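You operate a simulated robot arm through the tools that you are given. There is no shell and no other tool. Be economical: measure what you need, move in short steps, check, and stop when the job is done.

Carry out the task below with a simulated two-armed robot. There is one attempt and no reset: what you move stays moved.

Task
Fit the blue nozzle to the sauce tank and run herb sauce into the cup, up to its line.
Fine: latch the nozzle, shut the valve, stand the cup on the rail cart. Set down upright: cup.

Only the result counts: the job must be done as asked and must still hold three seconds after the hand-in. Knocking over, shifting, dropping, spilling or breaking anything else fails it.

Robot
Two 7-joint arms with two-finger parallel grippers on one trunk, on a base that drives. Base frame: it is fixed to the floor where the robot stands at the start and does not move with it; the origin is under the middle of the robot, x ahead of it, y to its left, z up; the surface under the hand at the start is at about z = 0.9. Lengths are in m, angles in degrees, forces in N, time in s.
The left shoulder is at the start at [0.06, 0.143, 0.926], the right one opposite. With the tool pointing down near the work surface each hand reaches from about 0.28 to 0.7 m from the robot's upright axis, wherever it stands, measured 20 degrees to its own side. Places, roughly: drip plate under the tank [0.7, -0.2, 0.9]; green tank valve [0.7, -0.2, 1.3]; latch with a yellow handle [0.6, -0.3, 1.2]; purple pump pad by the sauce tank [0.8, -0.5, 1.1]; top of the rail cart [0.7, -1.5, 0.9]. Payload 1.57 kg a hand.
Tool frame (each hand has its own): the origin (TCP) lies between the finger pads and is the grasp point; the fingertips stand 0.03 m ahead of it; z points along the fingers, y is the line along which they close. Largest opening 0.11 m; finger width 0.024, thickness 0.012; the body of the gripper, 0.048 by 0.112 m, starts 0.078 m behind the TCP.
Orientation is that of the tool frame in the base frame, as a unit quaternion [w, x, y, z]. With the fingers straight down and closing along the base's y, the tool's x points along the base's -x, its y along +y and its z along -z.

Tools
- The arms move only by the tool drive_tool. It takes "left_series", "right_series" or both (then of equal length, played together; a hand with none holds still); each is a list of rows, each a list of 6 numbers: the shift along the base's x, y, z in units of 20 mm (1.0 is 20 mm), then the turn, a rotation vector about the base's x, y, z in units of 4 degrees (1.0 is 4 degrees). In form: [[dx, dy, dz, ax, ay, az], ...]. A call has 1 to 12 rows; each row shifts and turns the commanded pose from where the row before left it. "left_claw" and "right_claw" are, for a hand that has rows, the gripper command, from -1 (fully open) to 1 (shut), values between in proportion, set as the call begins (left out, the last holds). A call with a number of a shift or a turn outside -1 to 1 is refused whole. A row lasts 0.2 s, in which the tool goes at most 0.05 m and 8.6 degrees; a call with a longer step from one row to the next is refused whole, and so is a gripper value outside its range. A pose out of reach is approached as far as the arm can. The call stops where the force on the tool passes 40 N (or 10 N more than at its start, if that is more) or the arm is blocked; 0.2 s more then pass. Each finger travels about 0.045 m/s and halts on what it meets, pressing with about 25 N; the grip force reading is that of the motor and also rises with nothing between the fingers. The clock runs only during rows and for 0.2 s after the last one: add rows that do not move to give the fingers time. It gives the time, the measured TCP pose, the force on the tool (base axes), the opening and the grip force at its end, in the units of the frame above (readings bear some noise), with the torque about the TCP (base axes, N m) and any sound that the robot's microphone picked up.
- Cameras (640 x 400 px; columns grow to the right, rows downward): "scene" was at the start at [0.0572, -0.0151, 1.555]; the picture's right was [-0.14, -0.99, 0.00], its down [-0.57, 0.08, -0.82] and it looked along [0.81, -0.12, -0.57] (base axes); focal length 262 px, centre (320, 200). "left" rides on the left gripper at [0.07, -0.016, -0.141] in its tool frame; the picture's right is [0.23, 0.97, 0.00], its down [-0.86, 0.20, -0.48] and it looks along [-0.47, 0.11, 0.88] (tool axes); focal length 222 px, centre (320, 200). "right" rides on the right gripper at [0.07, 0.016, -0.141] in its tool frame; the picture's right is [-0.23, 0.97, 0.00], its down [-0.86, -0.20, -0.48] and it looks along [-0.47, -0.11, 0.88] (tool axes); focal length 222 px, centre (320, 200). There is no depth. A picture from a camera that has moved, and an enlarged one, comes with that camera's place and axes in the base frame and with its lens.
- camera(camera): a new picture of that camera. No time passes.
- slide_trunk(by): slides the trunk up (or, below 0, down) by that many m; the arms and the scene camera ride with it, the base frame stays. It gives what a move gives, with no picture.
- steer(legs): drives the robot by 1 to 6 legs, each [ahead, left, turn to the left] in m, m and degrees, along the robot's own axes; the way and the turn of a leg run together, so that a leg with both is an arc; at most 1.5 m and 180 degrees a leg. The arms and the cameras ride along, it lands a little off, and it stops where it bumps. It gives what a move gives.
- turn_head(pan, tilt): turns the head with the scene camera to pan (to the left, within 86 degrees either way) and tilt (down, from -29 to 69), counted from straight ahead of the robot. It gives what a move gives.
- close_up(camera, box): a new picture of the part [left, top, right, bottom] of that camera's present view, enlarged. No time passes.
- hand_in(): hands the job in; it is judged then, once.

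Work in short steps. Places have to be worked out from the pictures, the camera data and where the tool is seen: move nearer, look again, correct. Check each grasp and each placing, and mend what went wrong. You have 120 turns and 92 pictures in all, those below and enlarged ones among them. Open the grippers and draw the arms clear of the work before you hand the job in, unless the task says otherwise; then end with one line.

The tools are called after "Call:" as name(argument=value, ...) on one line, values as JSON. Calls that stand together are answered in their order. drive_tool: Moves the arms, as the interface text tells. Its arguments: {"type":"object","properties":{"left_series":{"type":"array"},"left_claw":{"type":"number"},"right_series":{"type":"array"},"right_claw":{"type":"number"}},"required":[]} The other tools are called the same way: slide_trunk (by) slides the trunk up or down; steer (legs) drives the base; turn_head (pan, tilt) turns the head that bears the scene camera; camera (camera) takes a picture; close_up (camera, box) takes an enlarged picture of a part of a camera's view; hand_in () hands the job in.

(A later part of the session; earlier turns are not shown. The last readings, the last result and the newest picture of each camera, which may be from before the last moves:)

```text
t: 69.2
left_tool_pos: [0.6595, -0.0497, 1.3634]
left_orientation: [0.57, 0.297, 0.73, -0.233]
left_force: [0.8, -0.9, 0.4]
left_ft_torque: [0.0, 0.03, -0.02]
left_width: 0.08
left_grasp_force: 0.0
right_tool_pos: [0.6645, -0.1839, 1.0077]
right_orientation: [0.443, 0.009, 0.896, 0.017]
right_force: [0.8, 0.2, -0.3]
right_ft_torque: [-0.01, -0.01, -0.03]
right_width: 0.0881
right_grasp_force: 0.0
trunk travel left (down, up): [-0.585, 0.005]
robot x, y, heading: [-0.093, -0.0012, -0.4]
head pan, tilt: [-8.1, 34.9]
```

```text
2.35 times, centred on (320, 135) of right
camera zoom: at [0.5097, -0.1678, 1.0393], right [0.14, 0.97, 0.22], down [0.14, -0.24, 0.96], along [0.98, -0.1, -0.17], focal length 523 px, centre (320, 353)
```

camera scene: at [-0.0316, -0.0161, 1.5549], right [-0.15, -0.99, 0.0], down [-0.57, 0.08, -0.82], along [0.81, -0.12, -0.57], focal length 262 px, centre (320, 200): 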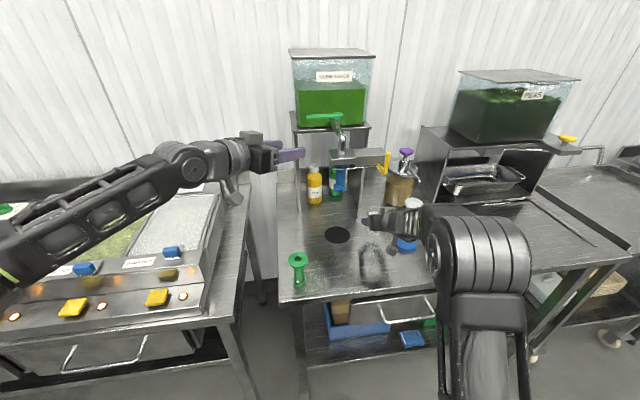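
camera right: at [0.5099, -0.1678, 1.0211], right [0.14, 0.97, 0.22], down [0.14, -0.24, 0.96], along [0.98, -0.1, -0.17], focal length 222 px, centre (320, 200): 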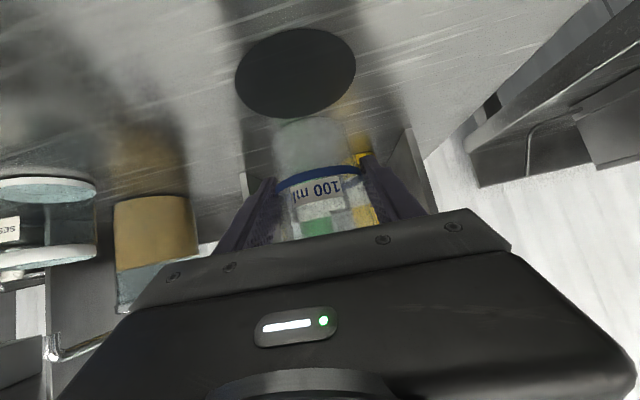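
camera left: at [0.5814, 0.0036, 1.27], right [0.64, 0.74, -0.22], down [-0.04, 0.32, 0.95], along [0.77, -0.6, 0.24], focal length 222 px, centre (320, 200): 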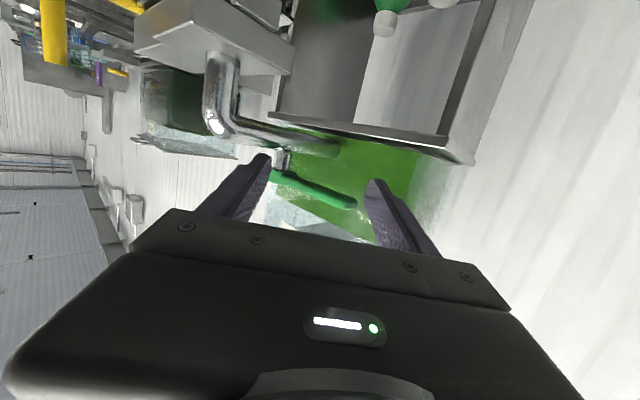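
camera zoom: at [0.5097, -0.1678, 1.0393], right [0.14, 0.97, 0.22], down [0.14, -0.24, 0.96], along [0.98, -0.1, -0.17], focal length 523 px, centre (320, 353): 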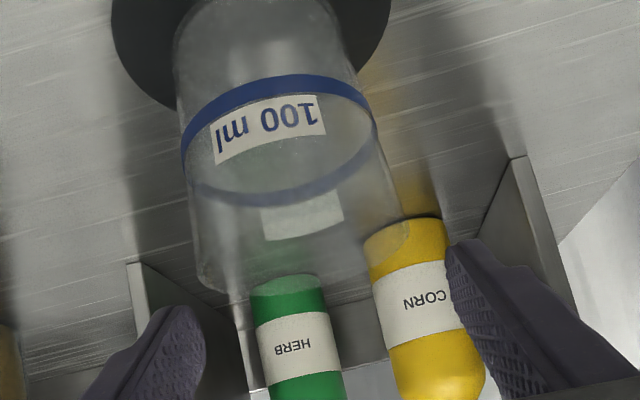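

Excellent view of the cup and its line. Bring the left hand back to lever height and advance again.

Call:
drive_tool(left_series=[[0, 0.4, -0.8, 0, 0, 0], [0, 0.4, -0.8, 0, 0, 0], [0, 0.15, -0.75, 0, 0, 0], [0.7, -0.7, 0, 0, 0, 0], [0.7, -0.7, 0, 0, 0, 0], [0.7, -0.7, 0, 0, 0, 0], [0.7, -0.7, 0, 0, 0, 0], [0.7, -0.7, 0, 0, 0, 0], [0, 0, 0, 0, 0, 0]])

Call:
camera(camera="left")

Call:
close_up(camera="scene", box=[260, 80, 400, 180])

```text
t: 71.2
left_tool_pos: [0.727, -0.0992, 1.3131]
left_orientation: [0.57, 0.297, 0.73, -0.233]
left_force: [-0.9, 1.0, 0.6]
left_ft_torque: [0.01, -0.01, 0.01]
left_width: 0.0798
left_grasp_force: 0.1
left hand out of reach, approached as far as the arm can: row 8
right_tool_pos: [0.6636, -0.1828, 1.0082]
right_orientation: [0.444, 0.008, 0.896, 0.017]
right_force: [0.1, 0.7, -0.5]
right_ft_torque: [0.02, 0.02, -0.01]
right_width: 0.0881
right_grasp_force: 0.1
trunk travel left (down, up): [-0.585, 0.005]
robot x, y, heading: [-0.0928, -0.0013, -0.3]
head pan, tilt: [-8.1, 34.9]
```

```text
33 pictures are left
camera left: at [0.6047, -0.0036, 1.2797], right [0.64, 0.74, -0.22], down [-0.04, 0.32, 0.95], along [0.77, -0.6, 0.24], focal length 222 px, centre (320, 200)
```

left: 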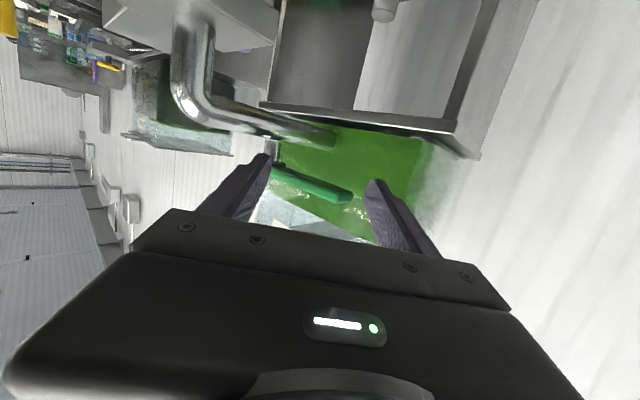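

```text
4.00 times, centred on (330, 130) of scene
camera zoom: at [-0.0337, -0.0155, 1.615], right [-0.15, -0.99, 0.0], down [-0.57, 0.08, -0.82], along [0.81, -0.12, -0.57], focal length 1048 px, centre (280, 480)
```

zoom: 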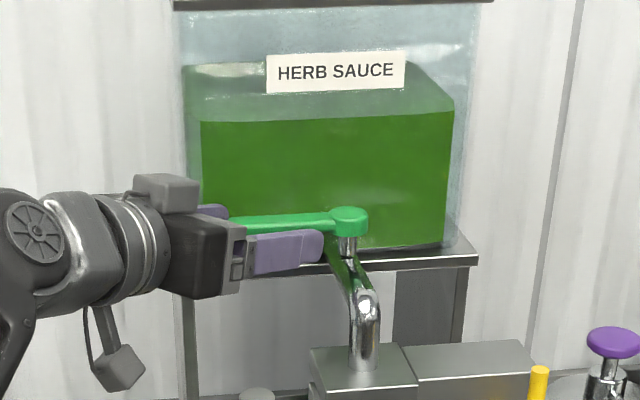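

Lever end (≈(0.757,-0.095)) is between the fingers. I start pulling it toward the robot with the rear finger, to about 30° of turn, and check for flow.

Call:
drive_tool(left_series=[[-0.2, -1, 0.1, 0, 0, 0], [-0.5, 0, 0.05, 0, 0, 0], [-0.6, 0.1, 0, 0, 0, 0], [-0.6, 0, 0, 0, 0, 0], [-0.6, -0.1, 0, 0, 0, 0]])

Call:
close_up(camera="scene", box=[260, 80, 400, 180])

Call:
close_up(camera="right", box=[200, 0, 440, 220])

```text
t: 72.4
left_tool_pos: [0.6744, -0.1198, 1.3156]
left_orientation: [0.57, 0.297, 0.73, -0.233]
left_force: [0.0, 1.7, 1.1]
left_ft_torque: [0.02, -0.01, 0.07]
left_width: 0.08
left_grasp_force: 0.5
right_tool_pos: [0.6639, -0.1838, 1.0085]
right_orientation: [0.443, 0.008, 0.896, 0.017]
right_force: [0.1, -0.2, -0.5]
right_ft_torque: [0.01, 0.01, 0.01]
right_width: 0.0881
right_grasp_force: 0.2
trunk travel left (down, up): [-0.585, 0.005]
robot x, y, heading: [-0.0925, -0.0015, -0.3]
head pan, tilt: [-8.1, 34.9]
```

```text
4.00 times, centred on (330, 130) of scene
camera zoom: at [-0.0338, -0.0161, 1.615], right [-0.15, -0.99, 0.0], down [-0.57, 0.08, -0.82], along [0.81, -0.12, -0.57], focal length 1048 px, centre (280, 480)
```

zoom: 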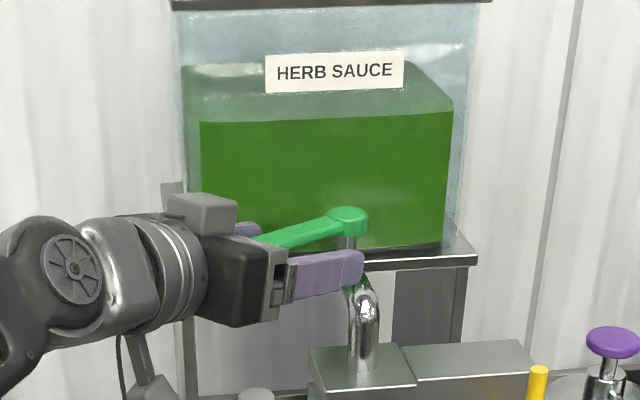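

```text
1.82 times, centred on (320, 110) of right
camera zoom: at [0.5093, -0.1679, 1.0397], right [0.14, 0.97, 0.22], down [0.14, -0.24, 0.96], along [0.98, -0.1, -0.17], focal length 404 px, centre (320, 364)
```

zoom: 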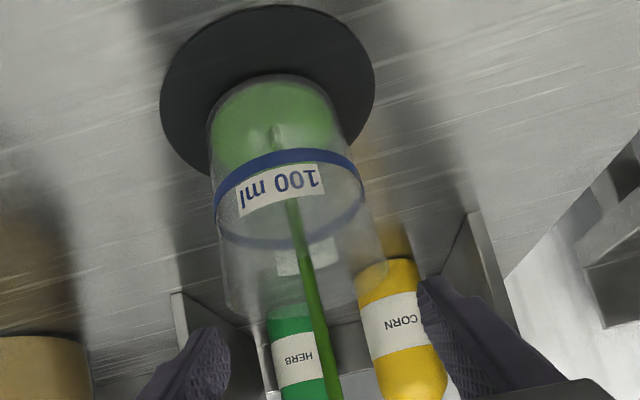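

Sauce is flowing into the cup. Hold here about 1 s and look again to gauge the rate.

Call:
drive_tool(left_series=[[0, 0, 0, 0, 0, 0], [0, 0, 0, 0, 0, 0], [0, 0, 0, 0, 0, 0], [0, 0, 0, 0, 0, 0]])

Call:
close_up(camera="right", box=[230, 0, 390, 130])

```text
t: 73.4
left_tool_pos: [0.6768, -0.1201, 1.3168]
left_orientation: [0.57, 0.297, 0.73, -0.233]
left_force: [-0.9, 0.1, -1.2]
left_ft_torque: [0.02, 0.0, 0.01]
left_width: 0.0799
left_grasp_force: 0.0
right_tool_pos: [0.664, -0.183, 1.0086]
right_orientation: [0.443, 0.009, 0.896, 0.017]
right_force: [-0.2, -0.1, 0.0]
right_ft_torque: [0.0, 0.01, 0.01]
right_width: 0.088
right_grasp_force: 0.1
trunk travel left (down, up): [-0.585, 0.005]
robot x, y, heading: [-0.0924, 0.0002, -0.1]
head pan, tilt: [-8.1, 34.9]
```

```text
3.08 times, centred on (310, 65) of right
camera zoom: at [0.5095, -0.1677, 1.0395], right [0.14, 0.97, 0.22], down [0.14, -0.24, 0.96], along [0.98, -0.1, -0.17], focal length 684 px, centre (351, 615)
```

zoom: 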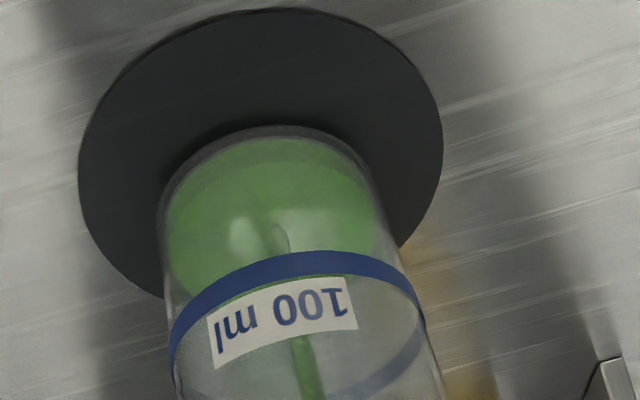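

Level is roughly a fifth to a quarter. Wait 1.4 s more.

Call:
drive_tool(left_series=[[0, 0, 0, 0, 0, 0], [0, 0, 0, 0, 0, 0], [0, 0, 0, 0, 0, 0], [0, 0, 0, 0, 0, 0], [0, 0, 0, 0, 0, 0], [0, 0, 0, 0, 0, 0]])

Call:
close_up(camera="right", box=[230, 0, 390, 130])

```text
t: 74.8
left_tool_pos: [0.6757, -0.1205, 1.3162]
left_orientation: [0.57, 0.297, 0.73, -0.233]
left_force: [-0.2, 0.9, -0.2]
left_ft_torque: [-0.01, -0.02, -0.03]
left_width: 0.0799
left_grasp_force: 0.0
right_tool_pos: [0.6637, -0.1837, 1.0095]
right_orientation: [0.443, 0.008, 0.896, 0.017]
right_force: [0.3, 0.6, 0.0]
right_ft_torque: [-0.02, 0.02, 0.02]
right_width: 0.0877
right_grasp_force: 0.1
trunk travel left (down, up): [-0.585, 0.005]
robot x, y, heading: [-0.0923, -0.0043, -0.2]
head pan, tilt: [-8.1, 34.9]
```

```text
3.08 times, centred on (310, 65) of right
camera zoom: at [0.5095, -0.1678, 1.0395], right [0.14, 0.97, 0.22], down [0.14, -0.24, 0.96], along [0.98, -0.1, -0.17], focal length 684 px, centre (351, 615)
```

zoom: 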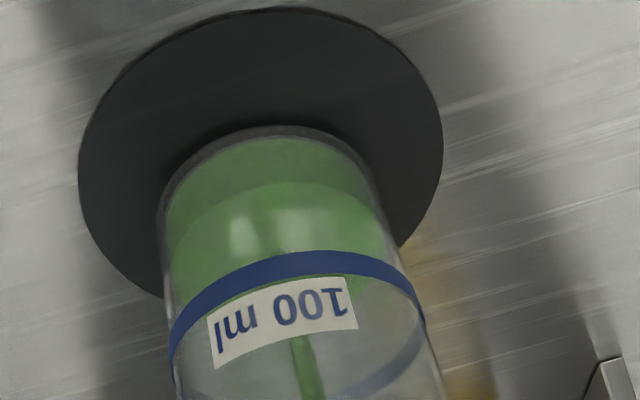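

Surface ≈43% toward the line, rising ~4 mm/s; about 5 s remain. Wait 2.6 s.

Call:
drive_tool(left_series=[[0, 0, 0, 0, 0, 0], [0, 0, 0, 0, 0, 0], [0, 0, 0, 0, 0, 0], [0, 0, 0, 0, 0, 0], [0, 0, 0, 0, 0, 0], [0, 0, 0, 0, 0, 0], [0, 0, 0, 0, 0, 0], [0, 0, 0, 0, 0, 0], [0, 0, 0, 0, 0, 0], [0, 0, 0, 0, 0, 0], [0, 0, 0, 0, 0, 0], [0, 0, 0, 0, 0, 0]])

Call:
close_up(camera="right", box=[230, 0, 390, 130])

```text
t: 77.4
left_tool_pos: [0.6761, -0.1211, 1.3156]
left_orientation: [0.57, 0.298, 0.73, -0.233]
left_force: [0.8, -1.2, -0.1]
left_ft_torque: [0.02, 0.02, -0.05]
left_width: 0.08
left_grasp_force: 0.0
right_tool_pos: [0.6637, -0.1816, 1.0088]
right_orientation: [0.443, 0.009, 0.896, 0.017]
right_force: [-0.1, -0.3, 0.1]
right_ft_torque: [-0.01, -0.01, -0.01]
right_width: 0.088
right_grasp_force: 0.0
trunk travel left (down, up): [-0.585, 0.005]
robot x, y, heading: [-0.0909, -0.0009, -0.1]
head pan, tilt: [-8.1, 34.9]
```

```text
3.08 times, centred on (310, 65) of right
camera zoom: at [0.5095, -0.1678, 1.0395], right [0.14, 0.97, 0.22], down [0.14, -0.24, 0.96], along [0.98, -0.1, -0.17], focal length 684 px, centre (351, 615)
```

zoom: 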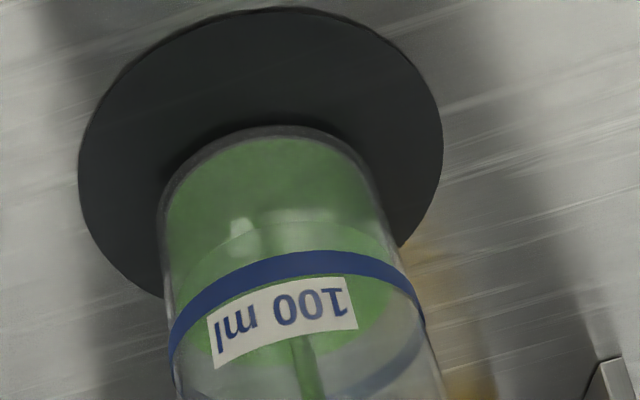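

Surface is now ~4/5 to the line, ~3 s left. To be able to push the lever shut I first slide the left hand +y (clear of the hub) and drive the base 0.045 m ahead.

Call:
drive_tool(left_series=[[0, 1, 0, 0, 0, 0], [0, 1, 0, 0, 0, 0]])

Call:
steer(legs=[[0.045, 0, 0]])

Call:
close_up(camera="right", box=[200, 0, 440, 180])

Call:
camera(camera="left")

```text
t: 78.0
left_tool_pos: [0.6771, -0.0799, 1.3157]
left_orientation: [0.57, 0.296, 0.731, -0.232]
left_force: [-0.2, -0.7, 0.1]
left_ft_torque: [-0.02, -0.01, 0.01]
left_width: 0.08
left_grasp_force: 0.1
right_tool_pos: [0.6646, -0.1832, 1.0087]
right_orientation: [0.443, 0.009, 0.896, 0.017]
right_force: [-0.4, -0.8, 0.1]
right_ft_torque: [-0.01, -0.02, -0.02]
right_width: 0.0879
right_grasp_force: 0.0
trunk travel left (down, up): [-0.585, 0.005]
robot x, y, heading: [-0.0885, -0.0027, 0.1]
head pan, tilt: [-8.1, 34.9]
```

```text
t: 78.9
left_tool_pos: [0.7217, -0.0792, 1.3154]
left_orientation: [0.569, 0.296, 0.731, -0.232]
left_force: [0.0, 0.6, -0.2]
left_ft_torque: [-0.01, 0.0, -0.07]
left_width: 0.0798
left_grasp_force: 0.2
right_tool_pos: [0.7094, -0.1836, 1.0058]
right_orientation: [0.441, 0.009, 0.897, 0.017]
right_force: [-6.7, -0.1, -12.2]
right_ft_torque: [-0.1, -1.33, 0.0]
right_width: 0.0879
right_grasp_force: 0.1
trunk travel left (down, up): [-0.585, 0.005]
robot x, y, heading: [-0.0452, -0.0043, -0.5]
head pan, tilt: [-8.1, 34.9]
```

```text
2.22 times, centred on (320, 90) of right
camera zoom: at [0.5545, -0.1679, 1.0374], right [0.14, 0.97, 0.22], down [0.14, -0.24, 0.96], along [0.98, -0.1, -0.17], focal length 494 px, centre (320, 444)
```

zoom: 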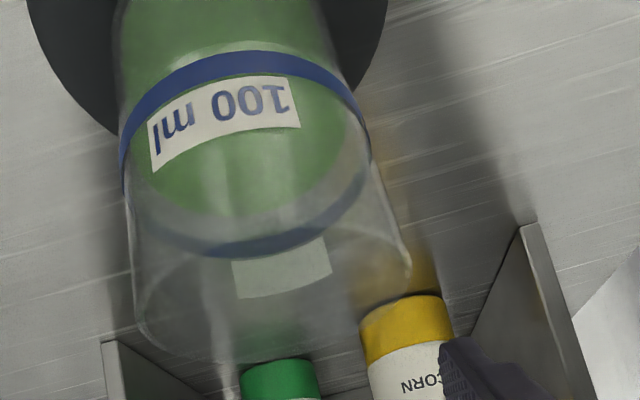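

```text
25 pictures are left
camera left: at [0.6006, 0.0162, 1.2818], right [0.64, 0.74, -0.22], down [-0.04, 0.32, 0.95], along [0.77, -0.6, 0.24], focal length 222 px, centre (320, 200)
```

left: 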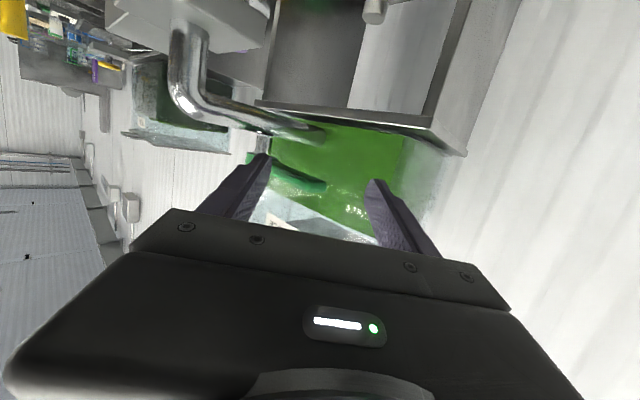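

The right hand seems to press on the nozzle and no stream is visible; I check the scene before any time passes.

Call:
close_up(camera="scene", box=[260, 80, 420, 240])

Call:
camera(camera="right")

```text
2.50 times, centred on (340, 160) of scene
camera zoom: at [0.0129, -0.0162, 1.6147], right [-0.15, -0.99, 0.0], down [-0.57, 0.08, -0.82], along [0.81, -0.12, -0.57], focal length 655 px, centre (270, 300)
```

zoom: 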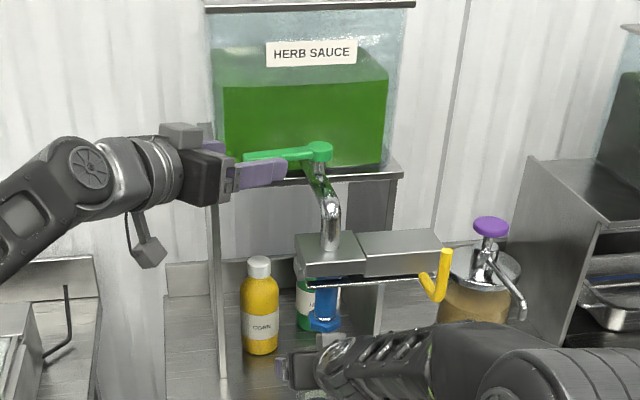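

```text
23 pictures are left
camera right: at [0.5545, -0.1679, 1.0374], right [0.14, 0.97, 0.22], down [0.14, -0.24, 0.96], along [0.98, -0.1, -0.17], focal length 222 px, centre (320, 200)
```

right: 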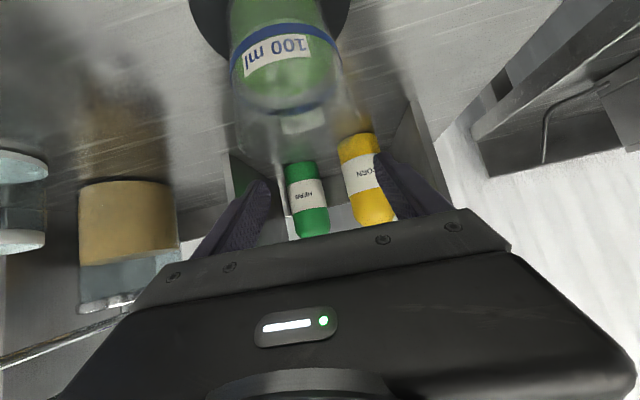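

The drive has already swung the lever nearly shut, stopping the stream below the line; the right hand touches the nozzle. I draw the right hand back 45 mm and slightly down.

Call:
drive_tool(right_series=[[-0.8, 0, -0.2, 0, 0, 0], [-0.8, 0, 0, 0, 0, 0], [-0.8, 0, 0, 0, 0, 0]])

Call:
close_up(camera="right", box=[200, 0, 440, 220])

Call:
close_up(camera="scene", box=[290, 100, 420, 220])

```text
t: 79.7
left_tool_pos: [0.7196, -0.0805, 1.3162]
left_orientation: [0.57, 0.297, 0.73, -0.232]
left_force: [0.6, -0.1, -0.1]
left_ft_torque: [-0.03, 0.01, 0.03]
left_width: 0.0798
left_grasp_force: 0.0
right_tool_pos: [0.6589, -0.1827, 1.0033]
right_orientation: [0.442, 0.008, 0.897, 0.018]
right_force: [0.5, -0.2, -0.9]
right_ft_torque: [0.0, 0.0, -0.02]
right_width: 0.088
right_grasp_force: 0.1
trunk travel left (down, up): [-0.585, 0.005]
robot x, y, heading: [-0.0485, -0.0014, 0.1]
head pan, tilt: [-8.1, 34.9]
```

```text
1.82 times, centred on (320, 110) of right
camera zoom: at [0.5053, -0.1674, 1.0345], right [0.14, 0.97, 0.22], down [0.14, -0.24, 0.96], along [0.98, -0.1, -0.17], focal length 404 px, centre (320, 364)
```

zoom: 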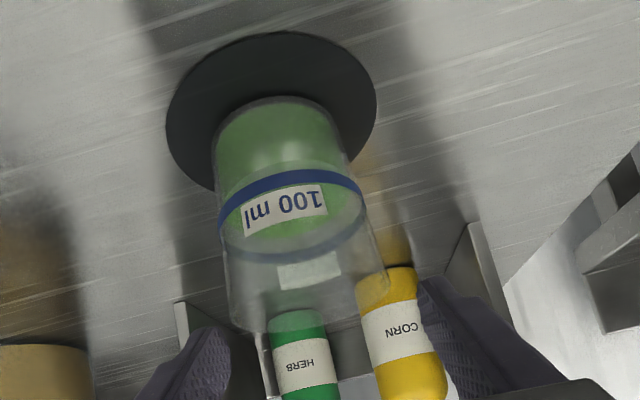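

```text
3.33 times, centred on (355, 160) of scene
camera zoom: at [0.0107, -0.0164, 1.615], right [-0.15, -0.99, 0.0], down [-0.57, 0.08, -0.82], along [0.81, -0.12, -0.57], focal length 873 px, centre (203, 333)
```

zoom: 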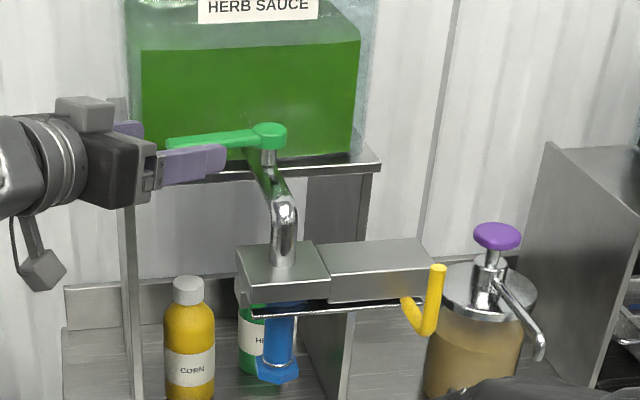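

No spill seen; stream is off. Enlarge the cup to judge the level versus the line.

Call:
close_up(camera="right", box=[260, 30, 360, 110])

```text
5.00 times, centred on (310, 70) of right
camera zoom: at [0.5053, -0.1674, 1.0345], right [0.14, 0.97, 0.22], down [0.14, -0.24, 0.96], along [0.98, -0.1, -0.17], focal length 1111 px, centre (370, 850)
```

zoom: 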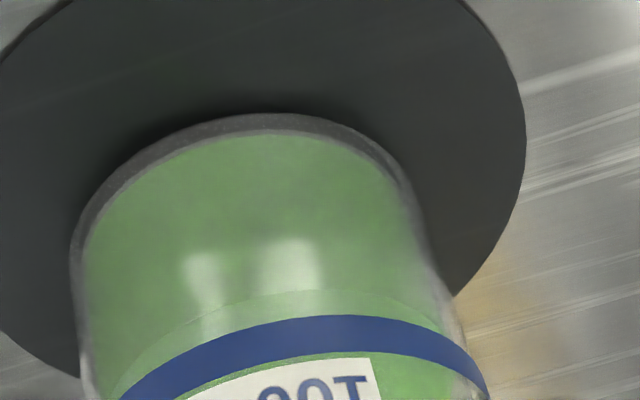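

Level is ~8 mm short of the band's centre (≈2 s of flow). One timed cycle: reopen to the same angle, hold briefly, then push it shut again.

Call:
drive_tool(left_series=[[-0.2, -0.95, 0, 0, 0, 0], [-0.2, -0.95, 0, 0, 0, 0], [-0.85, -0.05, 0, 0, 0, 0], [-0.8, 0, 0, 0, 0, 0], [0, 0, 0, 0, 0, 0], [0, 0, 0, 0, 0, 0], [0, 0, 0, 0, 0, 0], [0, 1, 0, 0, 0, 0], [0, 1, 0, 0, 0, 0], [1, 0, 0, 0, 0, 0], [1, 0, 0, 0, 0, 0], [1, 0.1, 0, 0, 0, 0]])

Call:
close_up(camera="right", box=[260, 30, 360, 110])

Call:
close_up(camera="scene", box=[290, 100, 420, 220])

```text
t: 82.3
left_tool_pos: [0.7369, -0.0764, 1.3174]
left_orientation: [0.571, 0.296, 0.73, -0.232]
left_force: [-7.8, 4.0, 1.6]
left_ft_torque: [-0.09, -0.03, -0.44]
left_width: 0.0824
left_grasp_force: 1.3
right_tool_pos: [0.6585, -0.1817, 1.0052]
right_orientation: [0.443, 0.008, 0.896, 0.017]
right_force: [0.1, -0.2, 0.5]
right_ft_torque: [0.0, 0.02, -0.03]
right_width: 0.0882
right_grasp_force: 0.0
trunk travel left (down, up): [-0.585, 0.005]
robot x, y, heading: [-0.0441, 0.0015, -0.3]
head pan, tilt: [-8.1, 34.9]
```

```text
5.00 times, centred on (310, 70) of right
camera zoom: at [0.504, -0.1665, 1.0353], right [0.14, 0.97, 0.22], down [0.14, -0.24, 0.96], along [0.98, -0.1, -0.17], focal length 1111 px, centre (370, 850)
```

zoom: 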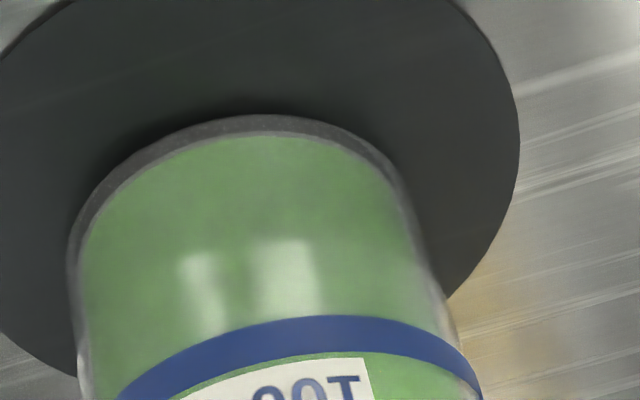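

```text
3.33 times, centred on (355, 160) of scene
camera zoom: at [0.0083, -0.0152, 1.6151], right [-0.15, -0.99, 0.0], down [-0.56, 0.08, -0.82], along [0.81, -0.12, -0.57], focal length 873 px, centre (203, 333)
```

zoom: 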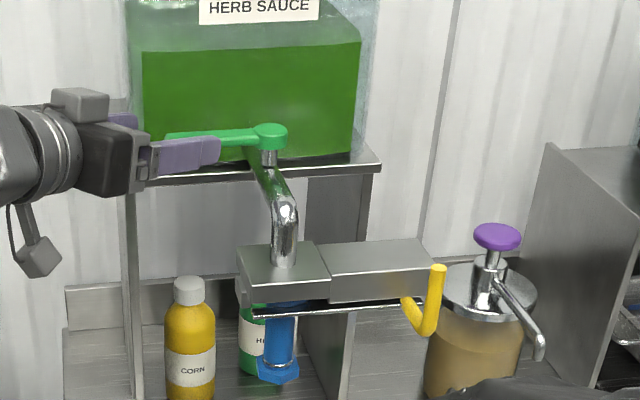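

The near edge is now behind the blue band and the lever is against its stop. Check the far side of the surface and other cup view.

Call:
close_up(camera="right", box=[255, 50, 385, 160])

```text
3.64 times, centred on (320, 105) of right
camera zoom: at [0.504, -0.1665, 1.0353], right [0.14, 0.97, 0.22], down [0.14, -0.24, 0.96], along [0.98, -0.1, -0.17], focal length 808 px, centre (320, 546)
```

zoom: 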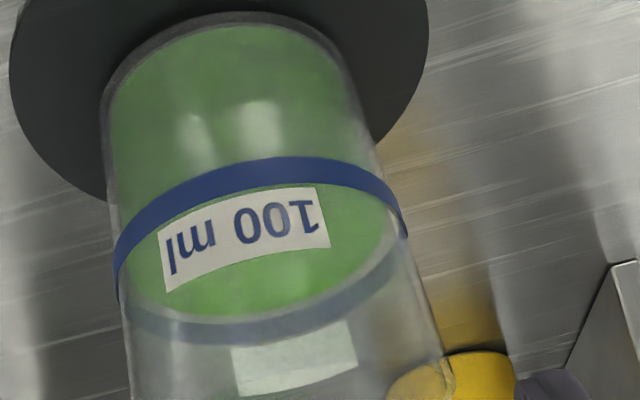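

Surface is at about the lower edge of the band (~2 mm below its centre). One more short, smaller opening to bring it to mid-band.

Call:
drive_tool(left_series=[[-0.9, -0.4, 0, 0, 0, 0], [-0.4, -1, 0, 0, 0, 0], [-0.1, -0.7, 0, 0, 0, 0], [-0.85, -0.05, 0, 0, 0, 0], [0, 1, 0, 0, 0, 0], [0, 1, 0, 0, 0, 0], [1, 0, 0, 0, 0, 0], [1, 0.05, 0, 0, 0, 0], [0.35, 0.05, 0, 0, 0, 0]])

Call:
close_up(camera="right", box=[255, 50, 385, 160])

```text
t: 84.3
left_tool_pos: [0.7385, -0.0781, 1.3192]
left_orientation: [0.57, 0.297, 0.73, -0.233]
left_force: [-14.4, 5.8, 1.8]
left_ft_torque: [-0.01, 0.0, -0.77]
left_width: 0.0847
left_grasp_force: 2.6
right_tool_pos: [0.6576, -0.1816, 1.0053]
right_orientation: [0.443, 0.008, 0.896, 0.018]
right_force: [0.2, -0.2, -0.8]
right_ft_torque: [0.0, -0.02, -0.03]
right_width: 0.088
right_grasp_force: 0.0
trunk travel left (down, up): [-0.585, 0.005]
robot x, y, heading: [-0.0458, -0.0037, -0.1]
head pan, tilt: [-8.1, 34.9]
```

```text
3.64 times, centred on (320, 105) of right
camera zoom: at [0.5038, -0.1667, 1.0354], right [0.14, 0.97, 0.22], down [0.14, -0.24, 0.96], along [0.98, -0.1, -0.17], focal length 808 px, centre (320, 546)
```

zoom: 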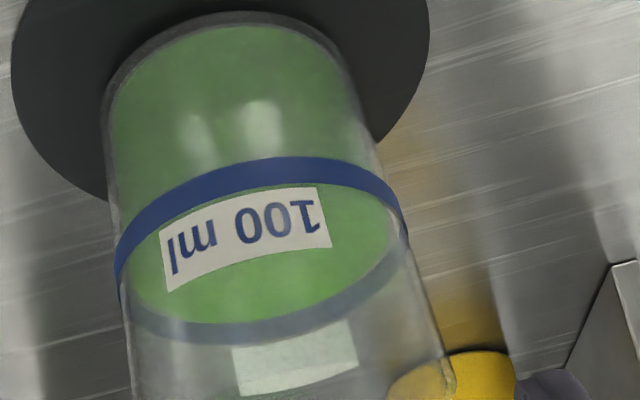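

Level is at mid-band and the valve is held shut at its stop. Withdraw the left hand.

Call:
drive_tool(left_series=[[-0.2, -0.1, 0, 0, 0, 0], [-0.5, 0.5, 0, 0, 0, 0], [-0.8, 0.8, 0, 0, 0, 0], [-0.8, 0.8, 0, 0, 0, 0], [-0.8, 0.8, 0, 0, 0, 0], [-0.8, 0.8, 0, 0, 0, 0], [-0.8, 0.8, 0, 0, 0, 0], [-0.8, 0.8, 0, 0, 0, 0]])

Call:
close_up(camera="scene", box=[270, 90, 430, 230])

```text
t: 86.1
left_tool_pos: [0.631, 0.0262, 1.3167]
left_orientation: [0.57, 0.296, 0.731, -0.232]
left_force: [0.5, 0.1, 1.1]
left_ft_torque: [0.03, 0.03, -0.03]
left_width: 0.0795
left_grasp_force: 0.1
right_tool_pos: [0.6603, -0.1823, 1.0031]
right_orientation: [0.442, 0.008, 0.897, 0.017]
right_force: [-1.0, -0.2, -1.1]
right_ft_torque: [0.0, -0.03, -0.01]
right_width: 0.0879
right_grasp_force: 0.1
trunk travel left (down, up): [-0.585, 0.005]
robot x, y, heading: [-0.0449, -0.0018, -0.1]
head pan, tilt: [-8.1, 34.9]
```

```text
2.86 times, centred on (350, 160) of scene
camera zoom: at [0.0104, -0.0157, 1.615], right [-0.15, -0.99, 0.0], down [-0.57, 0.08, -0.82], along [0.81, -0.12, -0.57], focal length 748 px, centre (234, 314)
```

zoom: 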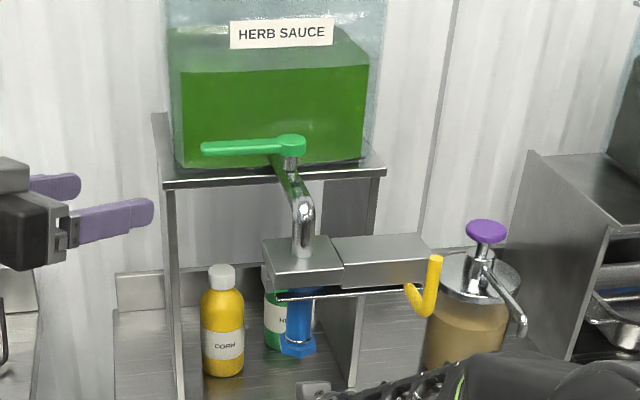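

The lever looks shut, maybe 2° short. I close the left fist and nudge the lever's end firmly against its stop from the front.

Call:
drive_tool(left_series=[[0, 0, 0, 0, 0, 0], [0, 0, 0, 0, 0, 0], [0, 0, 0, 0, 0, 0], [0, 0, 0, 0, 0, 0], [0.5, -1, 0, 0, 0, 0], [0.5, -1, 0, 0, 0, 0], [0.5, -1, 0, 0, 0, 0], [0.5, -1, 0, 0, 0, 0], [0.5, -1, 0, 0, 0, 0]], left_claw=1)

Call:
drive_tool(left_series=[[0.5, 0, 0, 0, 0, 0], [0.5, 0, 0, 0, 0, 0], [0.5, 0, 0, 0, 0, 0], [0.5, 0, 0, 0, 0, 0], [0.5, 0, 0, 0, 0, 0]])

Call:
close_up(camera="scene", box=[270, 90, 430, 230])

```text
t: 88.1
left_tool_pos: [0.6823, -0.0738, 1.3167]
left_orientation: [0.571, 0.297, 0.73, -0.232]
left_force: [-0.1, -0.1, 1.2]
left_ft_torque: [0.01, -0.02, 0.02]
left_width: 0.0001
left_grasp_force: 21.0
right_tool_pos: [0.6598, -0.1833, 1.0042]
right_orientation: [0.442, 0.009, 0.897, 0.017]
right_force: [-1.0, -0.3, -0.2]
right_ft_torque: [0.01, -0.01, -0.02]
right_width: 0.088
right_grasp_force: 0.0
trunk travel left (down, up): [-0.585, 0.005]
robot x, y, heading: [-0.0462, 0.0026, -0.3]
head pan, tilt: [-8.1, 34.9]
```

```text
t: 89.0
left_tool_pos: [0.7037, -0.0739, 1.3171]
left_orientation: [0.566, 0.301, 0.73, -0.236]
left_force: [-26.4, 9.9, 1.9]
left_ft_torque: [-0.09, -0.11, -0.06]
left_width: 0.0
left_grasp_force: 21.4
right_tool_pos: [0.6561, -0.1795, 1.0069]
right_orientation: [0.444, 0.006, 0.896, 0.018]
right_force: [0.4, 0.2, -0.2]
right_ft_torque: [0.0, -0.01, -0.04]
right_width: 0.0879
right_grasp_force: 0.0
trunk travel left (down, up): [-0.585, 0.005]
robot x, y, heading: [-0.047, 0.0001, -0.1]
head pan, tilt: [-8.1, 34.9]
stopped in row 4 (left hand): the force on the tool passed its limit at 49 N (the readings are from after the stop); the commanded pose is now the measured one
```

```text
2.86 times, centred on (350, 160) of scene
camera zoom: at [0.0044, -0.0128, 1.6153], right [-0.14, -0.99, 0.0], down [-0.56, 0.08, -0.82], along [0.81, -0.12, -0.57], focal length 748 px, centre (234, 314)
```

zoom: 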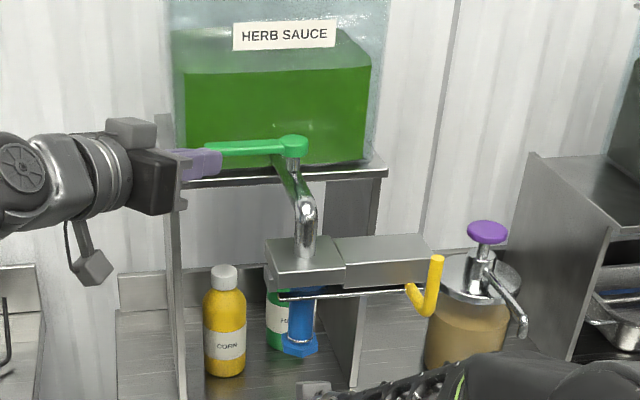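

Lever is hard against its stop. Retract the left hand straight back, then lower the right hand around the cup.

Call:
drive_tool(left_series=[[-0.8, 0, 0, 0, 0, 0], [-1, 0.5, 0, 0, 0, 0], [-1, 0.8, 0, 0, 0, 0], [-1, 0.8, 0, 0, 0, 0], [-1, 0.8, 0, 0, 0, 0], [-1, 0.8, 0, 0, 0, 0], [-1, 0.5, 0, 0, 0, 0], [-1, 0.5, 0, 0, 0, 0]], right_series=[[0.25, 0, -0.4, 0, 0, 0], [0, 0, -0.4, 0, 0, 0], [0, 0, -0.4, 0, 0, 0], [0, 0, -0.4, 0, 0, 0], [0, 0, -0.4, 0, 0, 0], [0, 0, -0.4, 0, 0, 0], [0, 0, -0.35, 0, 0, 0], [0, 0, 0, 0, 0, 0]])

Call:
camera(camera="right")

```text
t: 90.8
left_tool_pos: [0.5523, 0.0168, 1.3144]
left_orientation: [0.565, 0.301, 0.732, -0.234]
left_force: [-1.1, 0.9, 0.4]
left_ft_torque: [-0.01, -0.01, -0.01]
left_width: 0.0
left_grasp_force: 20.8
right_tool_pos: [0.665, -0.1818, 0.9478]
right_orientation: [0.443, 0.007, 0.896, 0.018]
right_force: [-0.9, -0.5, -0.1]
right_ft_torque: [-0.01, 0.03, -0.03]
right_width: 0.0878
right_grasp_force: 0.1
trunk travel left (down, up): [-0.585, 0.005]
robot x, y, heading: [-0.0476, 0.0023, -0.0]
head pan, tilt: [-8.1, 34.9]
```

```text
13 pictures are left
camera right: at [0.51, -0.1667, 0.9797], right [0.14, 0.97, 0.22], down [0.14, -0.24, 0.96], along [0.98, -0.1, -0.17], focal length 222 px, centre (320, 200)
```

right: 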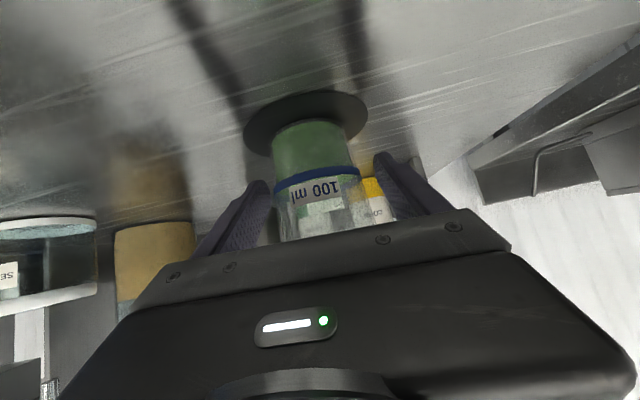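

Cup between the fingers. Close, then lift gently 25 mm.

Call:
drive_tool(right_series=[[0, 0, 0.05, 0, 0, 0], [0, 0, 0, 0, 0, 0], [0, 0, 0, 0, 0, 0], [0, 0, 0, 0, 0, 0], [0, 0, 0, 0, 0, 0]], right_claw=1)

Call:
drive_tool(right_series=[[0, 0, 0.15, 0, 0, 0], [0, 0, 0.3, 0, 0, 0], [0, 0, 0.4, 0, 0, 0], [0, 0, 0.3, 0, 0, 0], [0, 0, 0.15, 0, 0, 0], [-0.1, 0, 0, 0, 0, 0], [-0.2, 0, 0, 0, 0, 0], [-0.35, 0, 0, 0, 0, 0], [-0.5, 0, 0, 0, 0, 0], [-0.5, 0, 0, 0, 0, 0], [-0.5, 0, 0, 0, 0, 0], [-0.5, 0, 0, 0, 0, 0]])

```text
t: 92.0
left_tool_pos: [0.5525, 0.0174, 1.3133]
left_orientation: [0.565, 0.301, 0.732, -0.235]
left_force: [-0.1, -0.1, 0.2]
left_ft_torque: [0.02, -0.02, 0.01]
left_width: 0.0001
left_grasp_force: 21.3
right_tool_pos: [0.6643, -0.1829, 0.9479]
right_orientation: [0.442, 0.008, 0.897, 0.017]
right_force: [-0.6, -0.3, 0.9]
right_ft_torque: [0.01, 0.01, 0.0]
right_width: 0.0657
right_grasp_force: 25.0
trunk travel left (down, up): [-0.585, 0.005]
robot x, y, heading: [-0.0453, -0.0036, -0.4]
head pan, tilt: [-8.1, 34.9]
```

```text
t: 94.6
left_tool_pos: [0.553, 0.0183, 1.3125]
left_orientation: [0.565, 0.301, 0.732, -0.235]
left_force: [0.6, -0.6, -0.6]
left_ft_torque: [0.01, -0.02, 0.03]
left_width: 0.0
left_grasp_force: 21.2
right_tool_pos: [0.6122, -0.182, 0.9755]
right_orientation: [0.443, 0.009, 0.896, 0.017]
right_force: [0.7, -0.7, -1.4]
right_ft_torque: [-0.02, 0.01, 0.02]
right_width: 0.0659
right_grasp_force: 24.9
trunk travel left (down, up): [-0.585, 0.005]
robot x, y, heading: [-0.0464, -0.0037, -0.3]
head pan, tilt: [-8.1, 34.9]
```

Cup held clear of the nozzle. Draw it further back and up, then turn the head right to see the cart.

Call:
drive_tool(right_series=[[-0.5, 0, 0.1, 0, 0, 0], [-0.5, 0, 0.3, 0, 0, 0], [-0.5, 0, 0.5, 0, 0, 0], [-0.5, 0, 0.5, 0, 0, 0], [-0.5, 0, 0.5, 0, 0, 0], [-0.5, 0, 0.5, 0, 0, 0], [-0.5, 0, 0.5, 0, 0, 0], [-0.4, 0, 0.4, 0, 0, 0], [-0.3, 0, 0.2, 0, 0, 0]])

Call:
turn_head(pan=-60, tilt=35)

Call:
camera(camera="scene")

```text
t: 96.6
left_tool_pos: [0.553, 0.0169, 1.3138]
left_orientation: [0.565, 0.3, 0.732, -0.234]
left_force: [1.1, 0.4, -0.5]
left_ft_torque: [0.0, 0.01, -0.04]
left_width: 0.0
left_grasp_force: 22.0
right_tool_pos: [0.5275, -0.1813, 1.0451]
right_orientation: [0.442, 0.007, 0.897, 0.018]
right_force: [0.2, -0.6, -1.8]
right_ft_torque: [0.0, 0.03, 0.01]
right_width: 0.0657
right_grasp_force: 25.1
trunk travel left (down, up): [-0.585, 0.005]
robot x, y, heading: [-0.0434, -0.0044, -0.5]
head pan, tilt: [-8.1, 34.9]
```

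```text
t: 97.8
left_tool_pos: [0.5535, 0.0174, 1.3142]
left_orientation: [0.565, 0.301, 0.732, -0.235]
left_force: [0.2, 0.0, 0.2]
left_ft_torque: [-0.02, -0.01, 0.02]
left_width: 0.0
left_grasp_force: 21.1
right_tool_pos: [0.5281, -0.1824, 1.0445]
right_orientation: [0.442, 0.008, 0.897, 0.017]
right_force: [0.4, 0.7, -1.3]
right_ft_torque: [0.03, 0.0, 0.02]
right_width: 0.0657
right_grasp_force: 24.9
trunk travel left (down, up): [-0.585, 0.005]
robot x, y, heading: [-0.0483, 0.0051, -0.1]
head pan, tilt: [-60.0, 35.0]
```

```text
12 pictures are left
camera scene: at [-0.0329, -0.0796, 1.6148], right [-0.87, -0.5, 0.0], down [-0.29, 0.5, -0.82], along [0.41, -0.71, -0.57], focal length 262 px, centre (320, 200)
```

scene: 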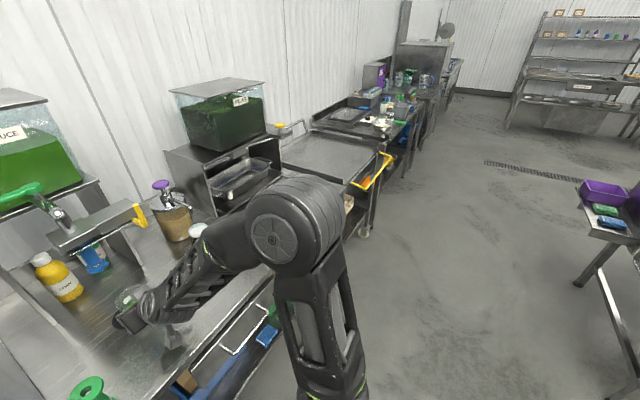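

The cart (flat top, yellow handle at its front x≈0.35) is beyond the peas station. Drive back 0.3 m, then right 1.3 m, and look.

Call:
steer(legs=[[-0.3, 0, 0], [0, -0.65, 0], [0, -0.65, 0]])

Call:
turn_head(pan=-15, tilt=38)

Call:
camera(camera="scene")

```text
t: 106.3
left_tool_pos: [0.2604, -1.2866, 1.3131]
left_orientation: [0.566, 0.296, 0.733, -0.232]
left_force: [-0.4, -1.1, 0.6]
left_ft_torque: [0.01, -0.04, 0.0]
left_width: 0.0
left_grasp_force: 21.5
right_tool_pos: [0.2368, -1.4868, 1.0459]
right_orientation: [0.442, 0.003, 0.897, 0.021]
right_force: [0.4, -0.5, -1.5]
right_ft_torque: [-0.01, 0.03, 0.01]
right_width: 0.0657
right_grasp_force: 24.7
trunk travel left (down, up): [-0.585, 0.005]
robot x, y, heading: [-0.3379, -1.3087, 0.5]
head pan, tilt: [-60.0, 35.0]
```

```text
t: 107.4
left_tool_pos: [0.26, -1.2869, 1.3136]
left_orientation: [0.566, 0.297, 0.734, -0.232]
left_force: [0.6, 0.4, -0.1]
left_ft_torque: [0.02, 0.02, 0.01]
left_width: 0.0
left_grasp_force: 21.2
right_tool_pos: [0.2365, -1.4859, 1.0449]
right_orientation: [0.442, 0.003, 0.897, 0.02]
right_force: [0.5, 0.6, -1.6]
right_ft_torque: [0.03, -0.02, 0.02]
right_width: 0.0658
right_grasp_force: 24.8
trunk travel left (down, up): [-0.585, 0.005]
robot x, y, heading: [-0.3371, -1.3121, 0.3]
head pan, tilt: [-15.0, 38.0]
```

```text
11 pictures are left
camera scene: at [-0.2857, -1.3352, 1.6102], right [-0.25, -0.97, 0.0], down [-0.6, 0.16, -0.79], along [0.76, -0.2, -0.62], focal length 262 px, centre (320, 200)
```

scene: 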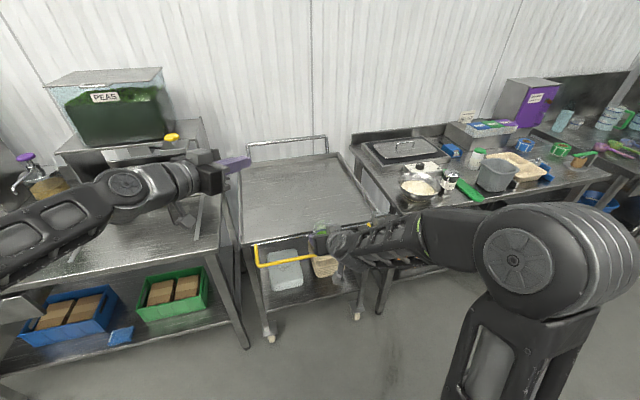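

Cart top spans x 0.42–0.98, y -1.23…-1.75, empty. Pull the left hand in a bit and drive ahead 0.28 m.

Call:
drive_tool(left_series=[[-0.8, -0.3, 0, 0, 0, 0], [-0.8, -0.3, 0, 0, 0, 0], [-0.8, -0.3, 0, 0, 0, 0], [-0.8, -0.3, 0, 0, 0, 0]])

Call:
steer(legs=[[0.28, 0, 0]])

Call:
drive_tool(right_series=[[0.2, 0, -0.1, 0, 0, 0], [0.5, 0, -0.3, 0, 0, 0], [0.6, 0, -0.4, 0, 0, 0], [0.6, 0, -0.4, 0, 0, 0], [0.6, 0, -0.4, 0, 0, 0], [0.6, 0, -0.4, 0, 0, 0], [0.6, 0, -0.4, 0, 0, 0], [0.4, 0, -0.3, 0, 0, 0], [0.2, 0, -0.2, 0, 0, 0]])

Call:
camera(camera="right")

Call:
camera(camera="scene")

```text
t: 108.4
left_tool_pos: [0.1955, -1.31, 1.3133]
left_orientation: [0.565, 0.297, 0.734, -0.232]
left_force: [-0.3, -0.3, 0.0]
left_ft_torque: [0.03, 0.02, 0.02]
left_width: 0.0
left_grasp_force: 21.5
right_tool_pos: [0.2374, -1.4871, 1.0456]
right_orientation: [0.442, 0.004, 0.897, 0.02]
right_force: [0.0, -1.0, -1.3]
right_ft_torque: [-0.01, 0.0, -0.02]
right_width: 0.0661
right_grasp_force: 25.1
trunk travel left (down, up): [-0.585, 0.005]
robot x, y, heading: [-0.34, -1.3092, 0.4]
head pan, tilt: [-15.0, 38.0]
```

```text
t: 110.4
left_tool_pos: [0.4769, -1.3093, 1.3114]
left_orientation: [0.565, 0.297, 0.734, -0.232]
left_force: [0.1, 0.0, 0.1]
left_ft_torque: [0.0, -0.02, -0.03]
left_width: 0.0
left_grasp_force: 21.2
right_tool_pos: [0.5174, -1.4857, 1.0443]
right_orientation: [0.442, 0.004, 0.897, 0.019]
right_force: [0.2, 0.0, -1.2]
right_ft_torque: [0.02, 0.0, -0.01]
right_width: 0.0657
right_grasp_force: 24.9
trunk travel left (down, up): [-0.585, 0.005]
robot x, y, heading: [-0.0581, -1.3085, 0.4]
head pan, tilt: [-15.0, 38.0]
```

```text
t: 112.4
left_tool_pos: [0.4761, -1.308, 1.3128]
left_orientation: [0.565, 0.297, 0.733, -0.232]
left_force: [0.1, -0.2, 0.8]
left_ft_torque: [-0.02, -0.03, 0.0]
left_width: 0.0001
left_grasp_force: 21.3
right_tool_pos: [0.6024, -1.4861, 0.9864]
right_orientation: [0.442, 0.002, 0.897, 0.021]
right_force: [0.5, 0.3, -1.1]
right_ft_torque: [0.02, 0.01, -0.01]
right_width: 0.0654
right_grasp_force: 24.9
trunk travel left (down, up): [-0.585, 0.005]
robot x, y, heading: [-0.0585, -1.3133, 0.1]
head pan, tilt: [-15.0, 38.0]
```

```text
10 pictures are left
camera right: at [0.448, -1.4713, 1.0182], right [0.13, 0.97, 0.22], down [0.14, -0.23, 0.96], along [0.98, -0.09, -0.17], focal length 222 px, centre (320, 200)
```

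right: 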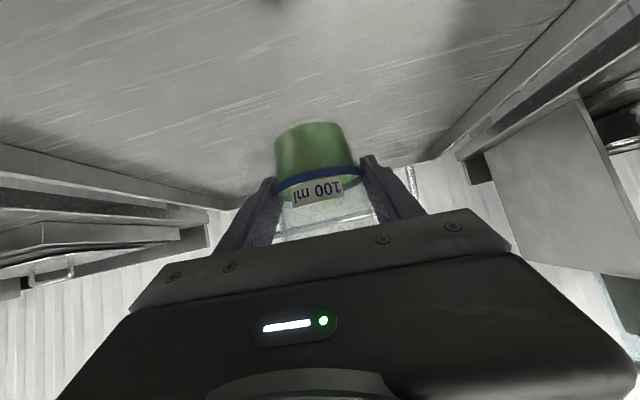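

```text
9 pictures are left
camera scene: at [-0.0062, -1.3337, 1.6102], right [-0.25, -0.97, 0.0], down [-0.6, 0.16, -0.79], along [0.76, -0.2, -0.62], focal length 262 px, centre (320, 200)
```

scene: 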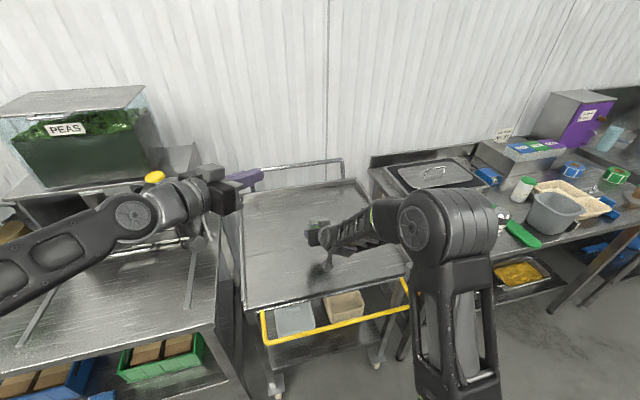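

Cup is over the cart's middle. Lower 30 mm, then creep to contact.

Call:
drive_tool(right_series=[[0, 0, -0.3, 0, 0, 0], [0, 0, -0.4, 0, 0, 0], [0, 0, -0.3, 0, 0, 0], [0, 0, -0.2, 0, 0, 0], [0, 0, -0.15, 0, 0, 0], [0, 0, -0.1, 0, 0, 0]])

Call:
drive_tool(right_series=[[0, 0, -0.1, 0, 0, 0], [0, 0, -0.1, 0, 0, 0], [0, 0, -0.1, 0, 0, 0]])

```text
t: 113.8
left_tool_pos: [0.474, -1.3104, 1.3124]
left_orientation: [0.566, 0.297, 0.733, -0.232]
left_force: [-0.3, -0.1, 0.9]
left_ft_torque: [0.02, 0.02, -0.03]
left_width: 0.0
left_grasp_force: 21.7
right_tool_pos: [0.6028, -1.4852, 0.9598]
right_orientation: [0.442, 0.003, 0.897, 0.02]
right_force: [0.3, -0.6, -0.8]
right_ft_torque: [-0.02, 0.03, -0.02]
right_width: 0.0655
right_grasp_force: 24.7
trunk travel left (down, up): [-0.585, 0.005]
robot x, y, heading: [-0.0596, -1.3102, 0.3]
head pan, tilt: [-15.0, 38.0]
```

```text
t: 114.6
left_tool_pos: [0.4753, -1.309, 1.3129]
left_orientation: [0.566, 0.298, 0.733, -0.233]
left_force: [0.1, -0.7, -0.1]
left_ft_torque: [0.0, -0.01, 0.04]
left_width: 0.0003
left_grasp_force: 21.6
right_tool_pos: [0.6005, -1.485, 0.9508]
right_orientation: [0.442, 0.005, 0.897, 0.019]
right_force: [-0.4, -0.3, -2.2]
right_ft_torque: [0.01, 0.0, 0.0]
right_width: 0.0657
right_grasp_force: 24.8
trunk travel left (down, up): [-0.585, 0.005]
robot x, y, heading: [-0.0619, -1.3094, 0.4]
head pan, tilt: [-15.0, 38.0]
```

No contact yet at 0.951; creep on.

Call:
drive_tool(right_series=[[0, 0, -0.1, 0, 0, 0], [0, 0, -0.1, 0, 0, 0], [0, 0, 0, 0, 0, 0]])

```text
t: 115.4
left_tool_pos: [0.4761, -1.3086, 1.3133]
left_orientation: [0.566, 0.298, 0.733, -0.233]
left_force: [-0.7, -1.1, -0.2]
left_ft_torque: [-0.02, 0.01, 0.01]
left_width: 0.0
left_grasp_force: 21.1
right_tool_pos: [0.6023, -1.4863, 0.9482]
right_orientation: [0.442, 0.005, 0.897, 0.018]
right_force: [-0.2, 0.2, -0.6]
right_ft_torque: [-0.05, -0.02, 0.02]
right_width: 0.0658
right_grasp_force: 24.9
trunk travel left (down, up): [-0.585, 0.005]
robot x, y, heading: [-0.0616, -1.3098, 0.3]
head pan, tilt: [-15.0, 38.0]
```

Call:
drive_tool(right_series=[[0, 0, -0.08, 0, 0, 0], [0, 0, -0.08, 0, 0, 0], [0, 0, 0, 0, 0, 0]])

```text
t: 116.2
left_tool_pos: [0.4743, -1.309, 1.3145]
left_orientation: [0.566, 0.297, 0.733, -0.232]
left_force: [0.5, -0.7, 0.0]
left_ft_torque: [0.0, -0.01, -0.02]
left_width: 0.0001
left_grasp_force: 21.1
right_tool_pos: [0.6015, -1.4854, 0.9453]
right_orientation: [0.442, 0.004, 0.897, 0.019]
right_force: [-1.3, -0.3, -1.4]
right_ft_torque: [0.0, 0.0, 0.01]
right_width: 0.0656
right_grasp_force: 24.9
trunk travel left (down, up): [-0.585, 0.005]
robot x, y, heading: [-0.0611, -1.3082, 0.5]
head pan, tilt: [-15.0, 38.0]
```

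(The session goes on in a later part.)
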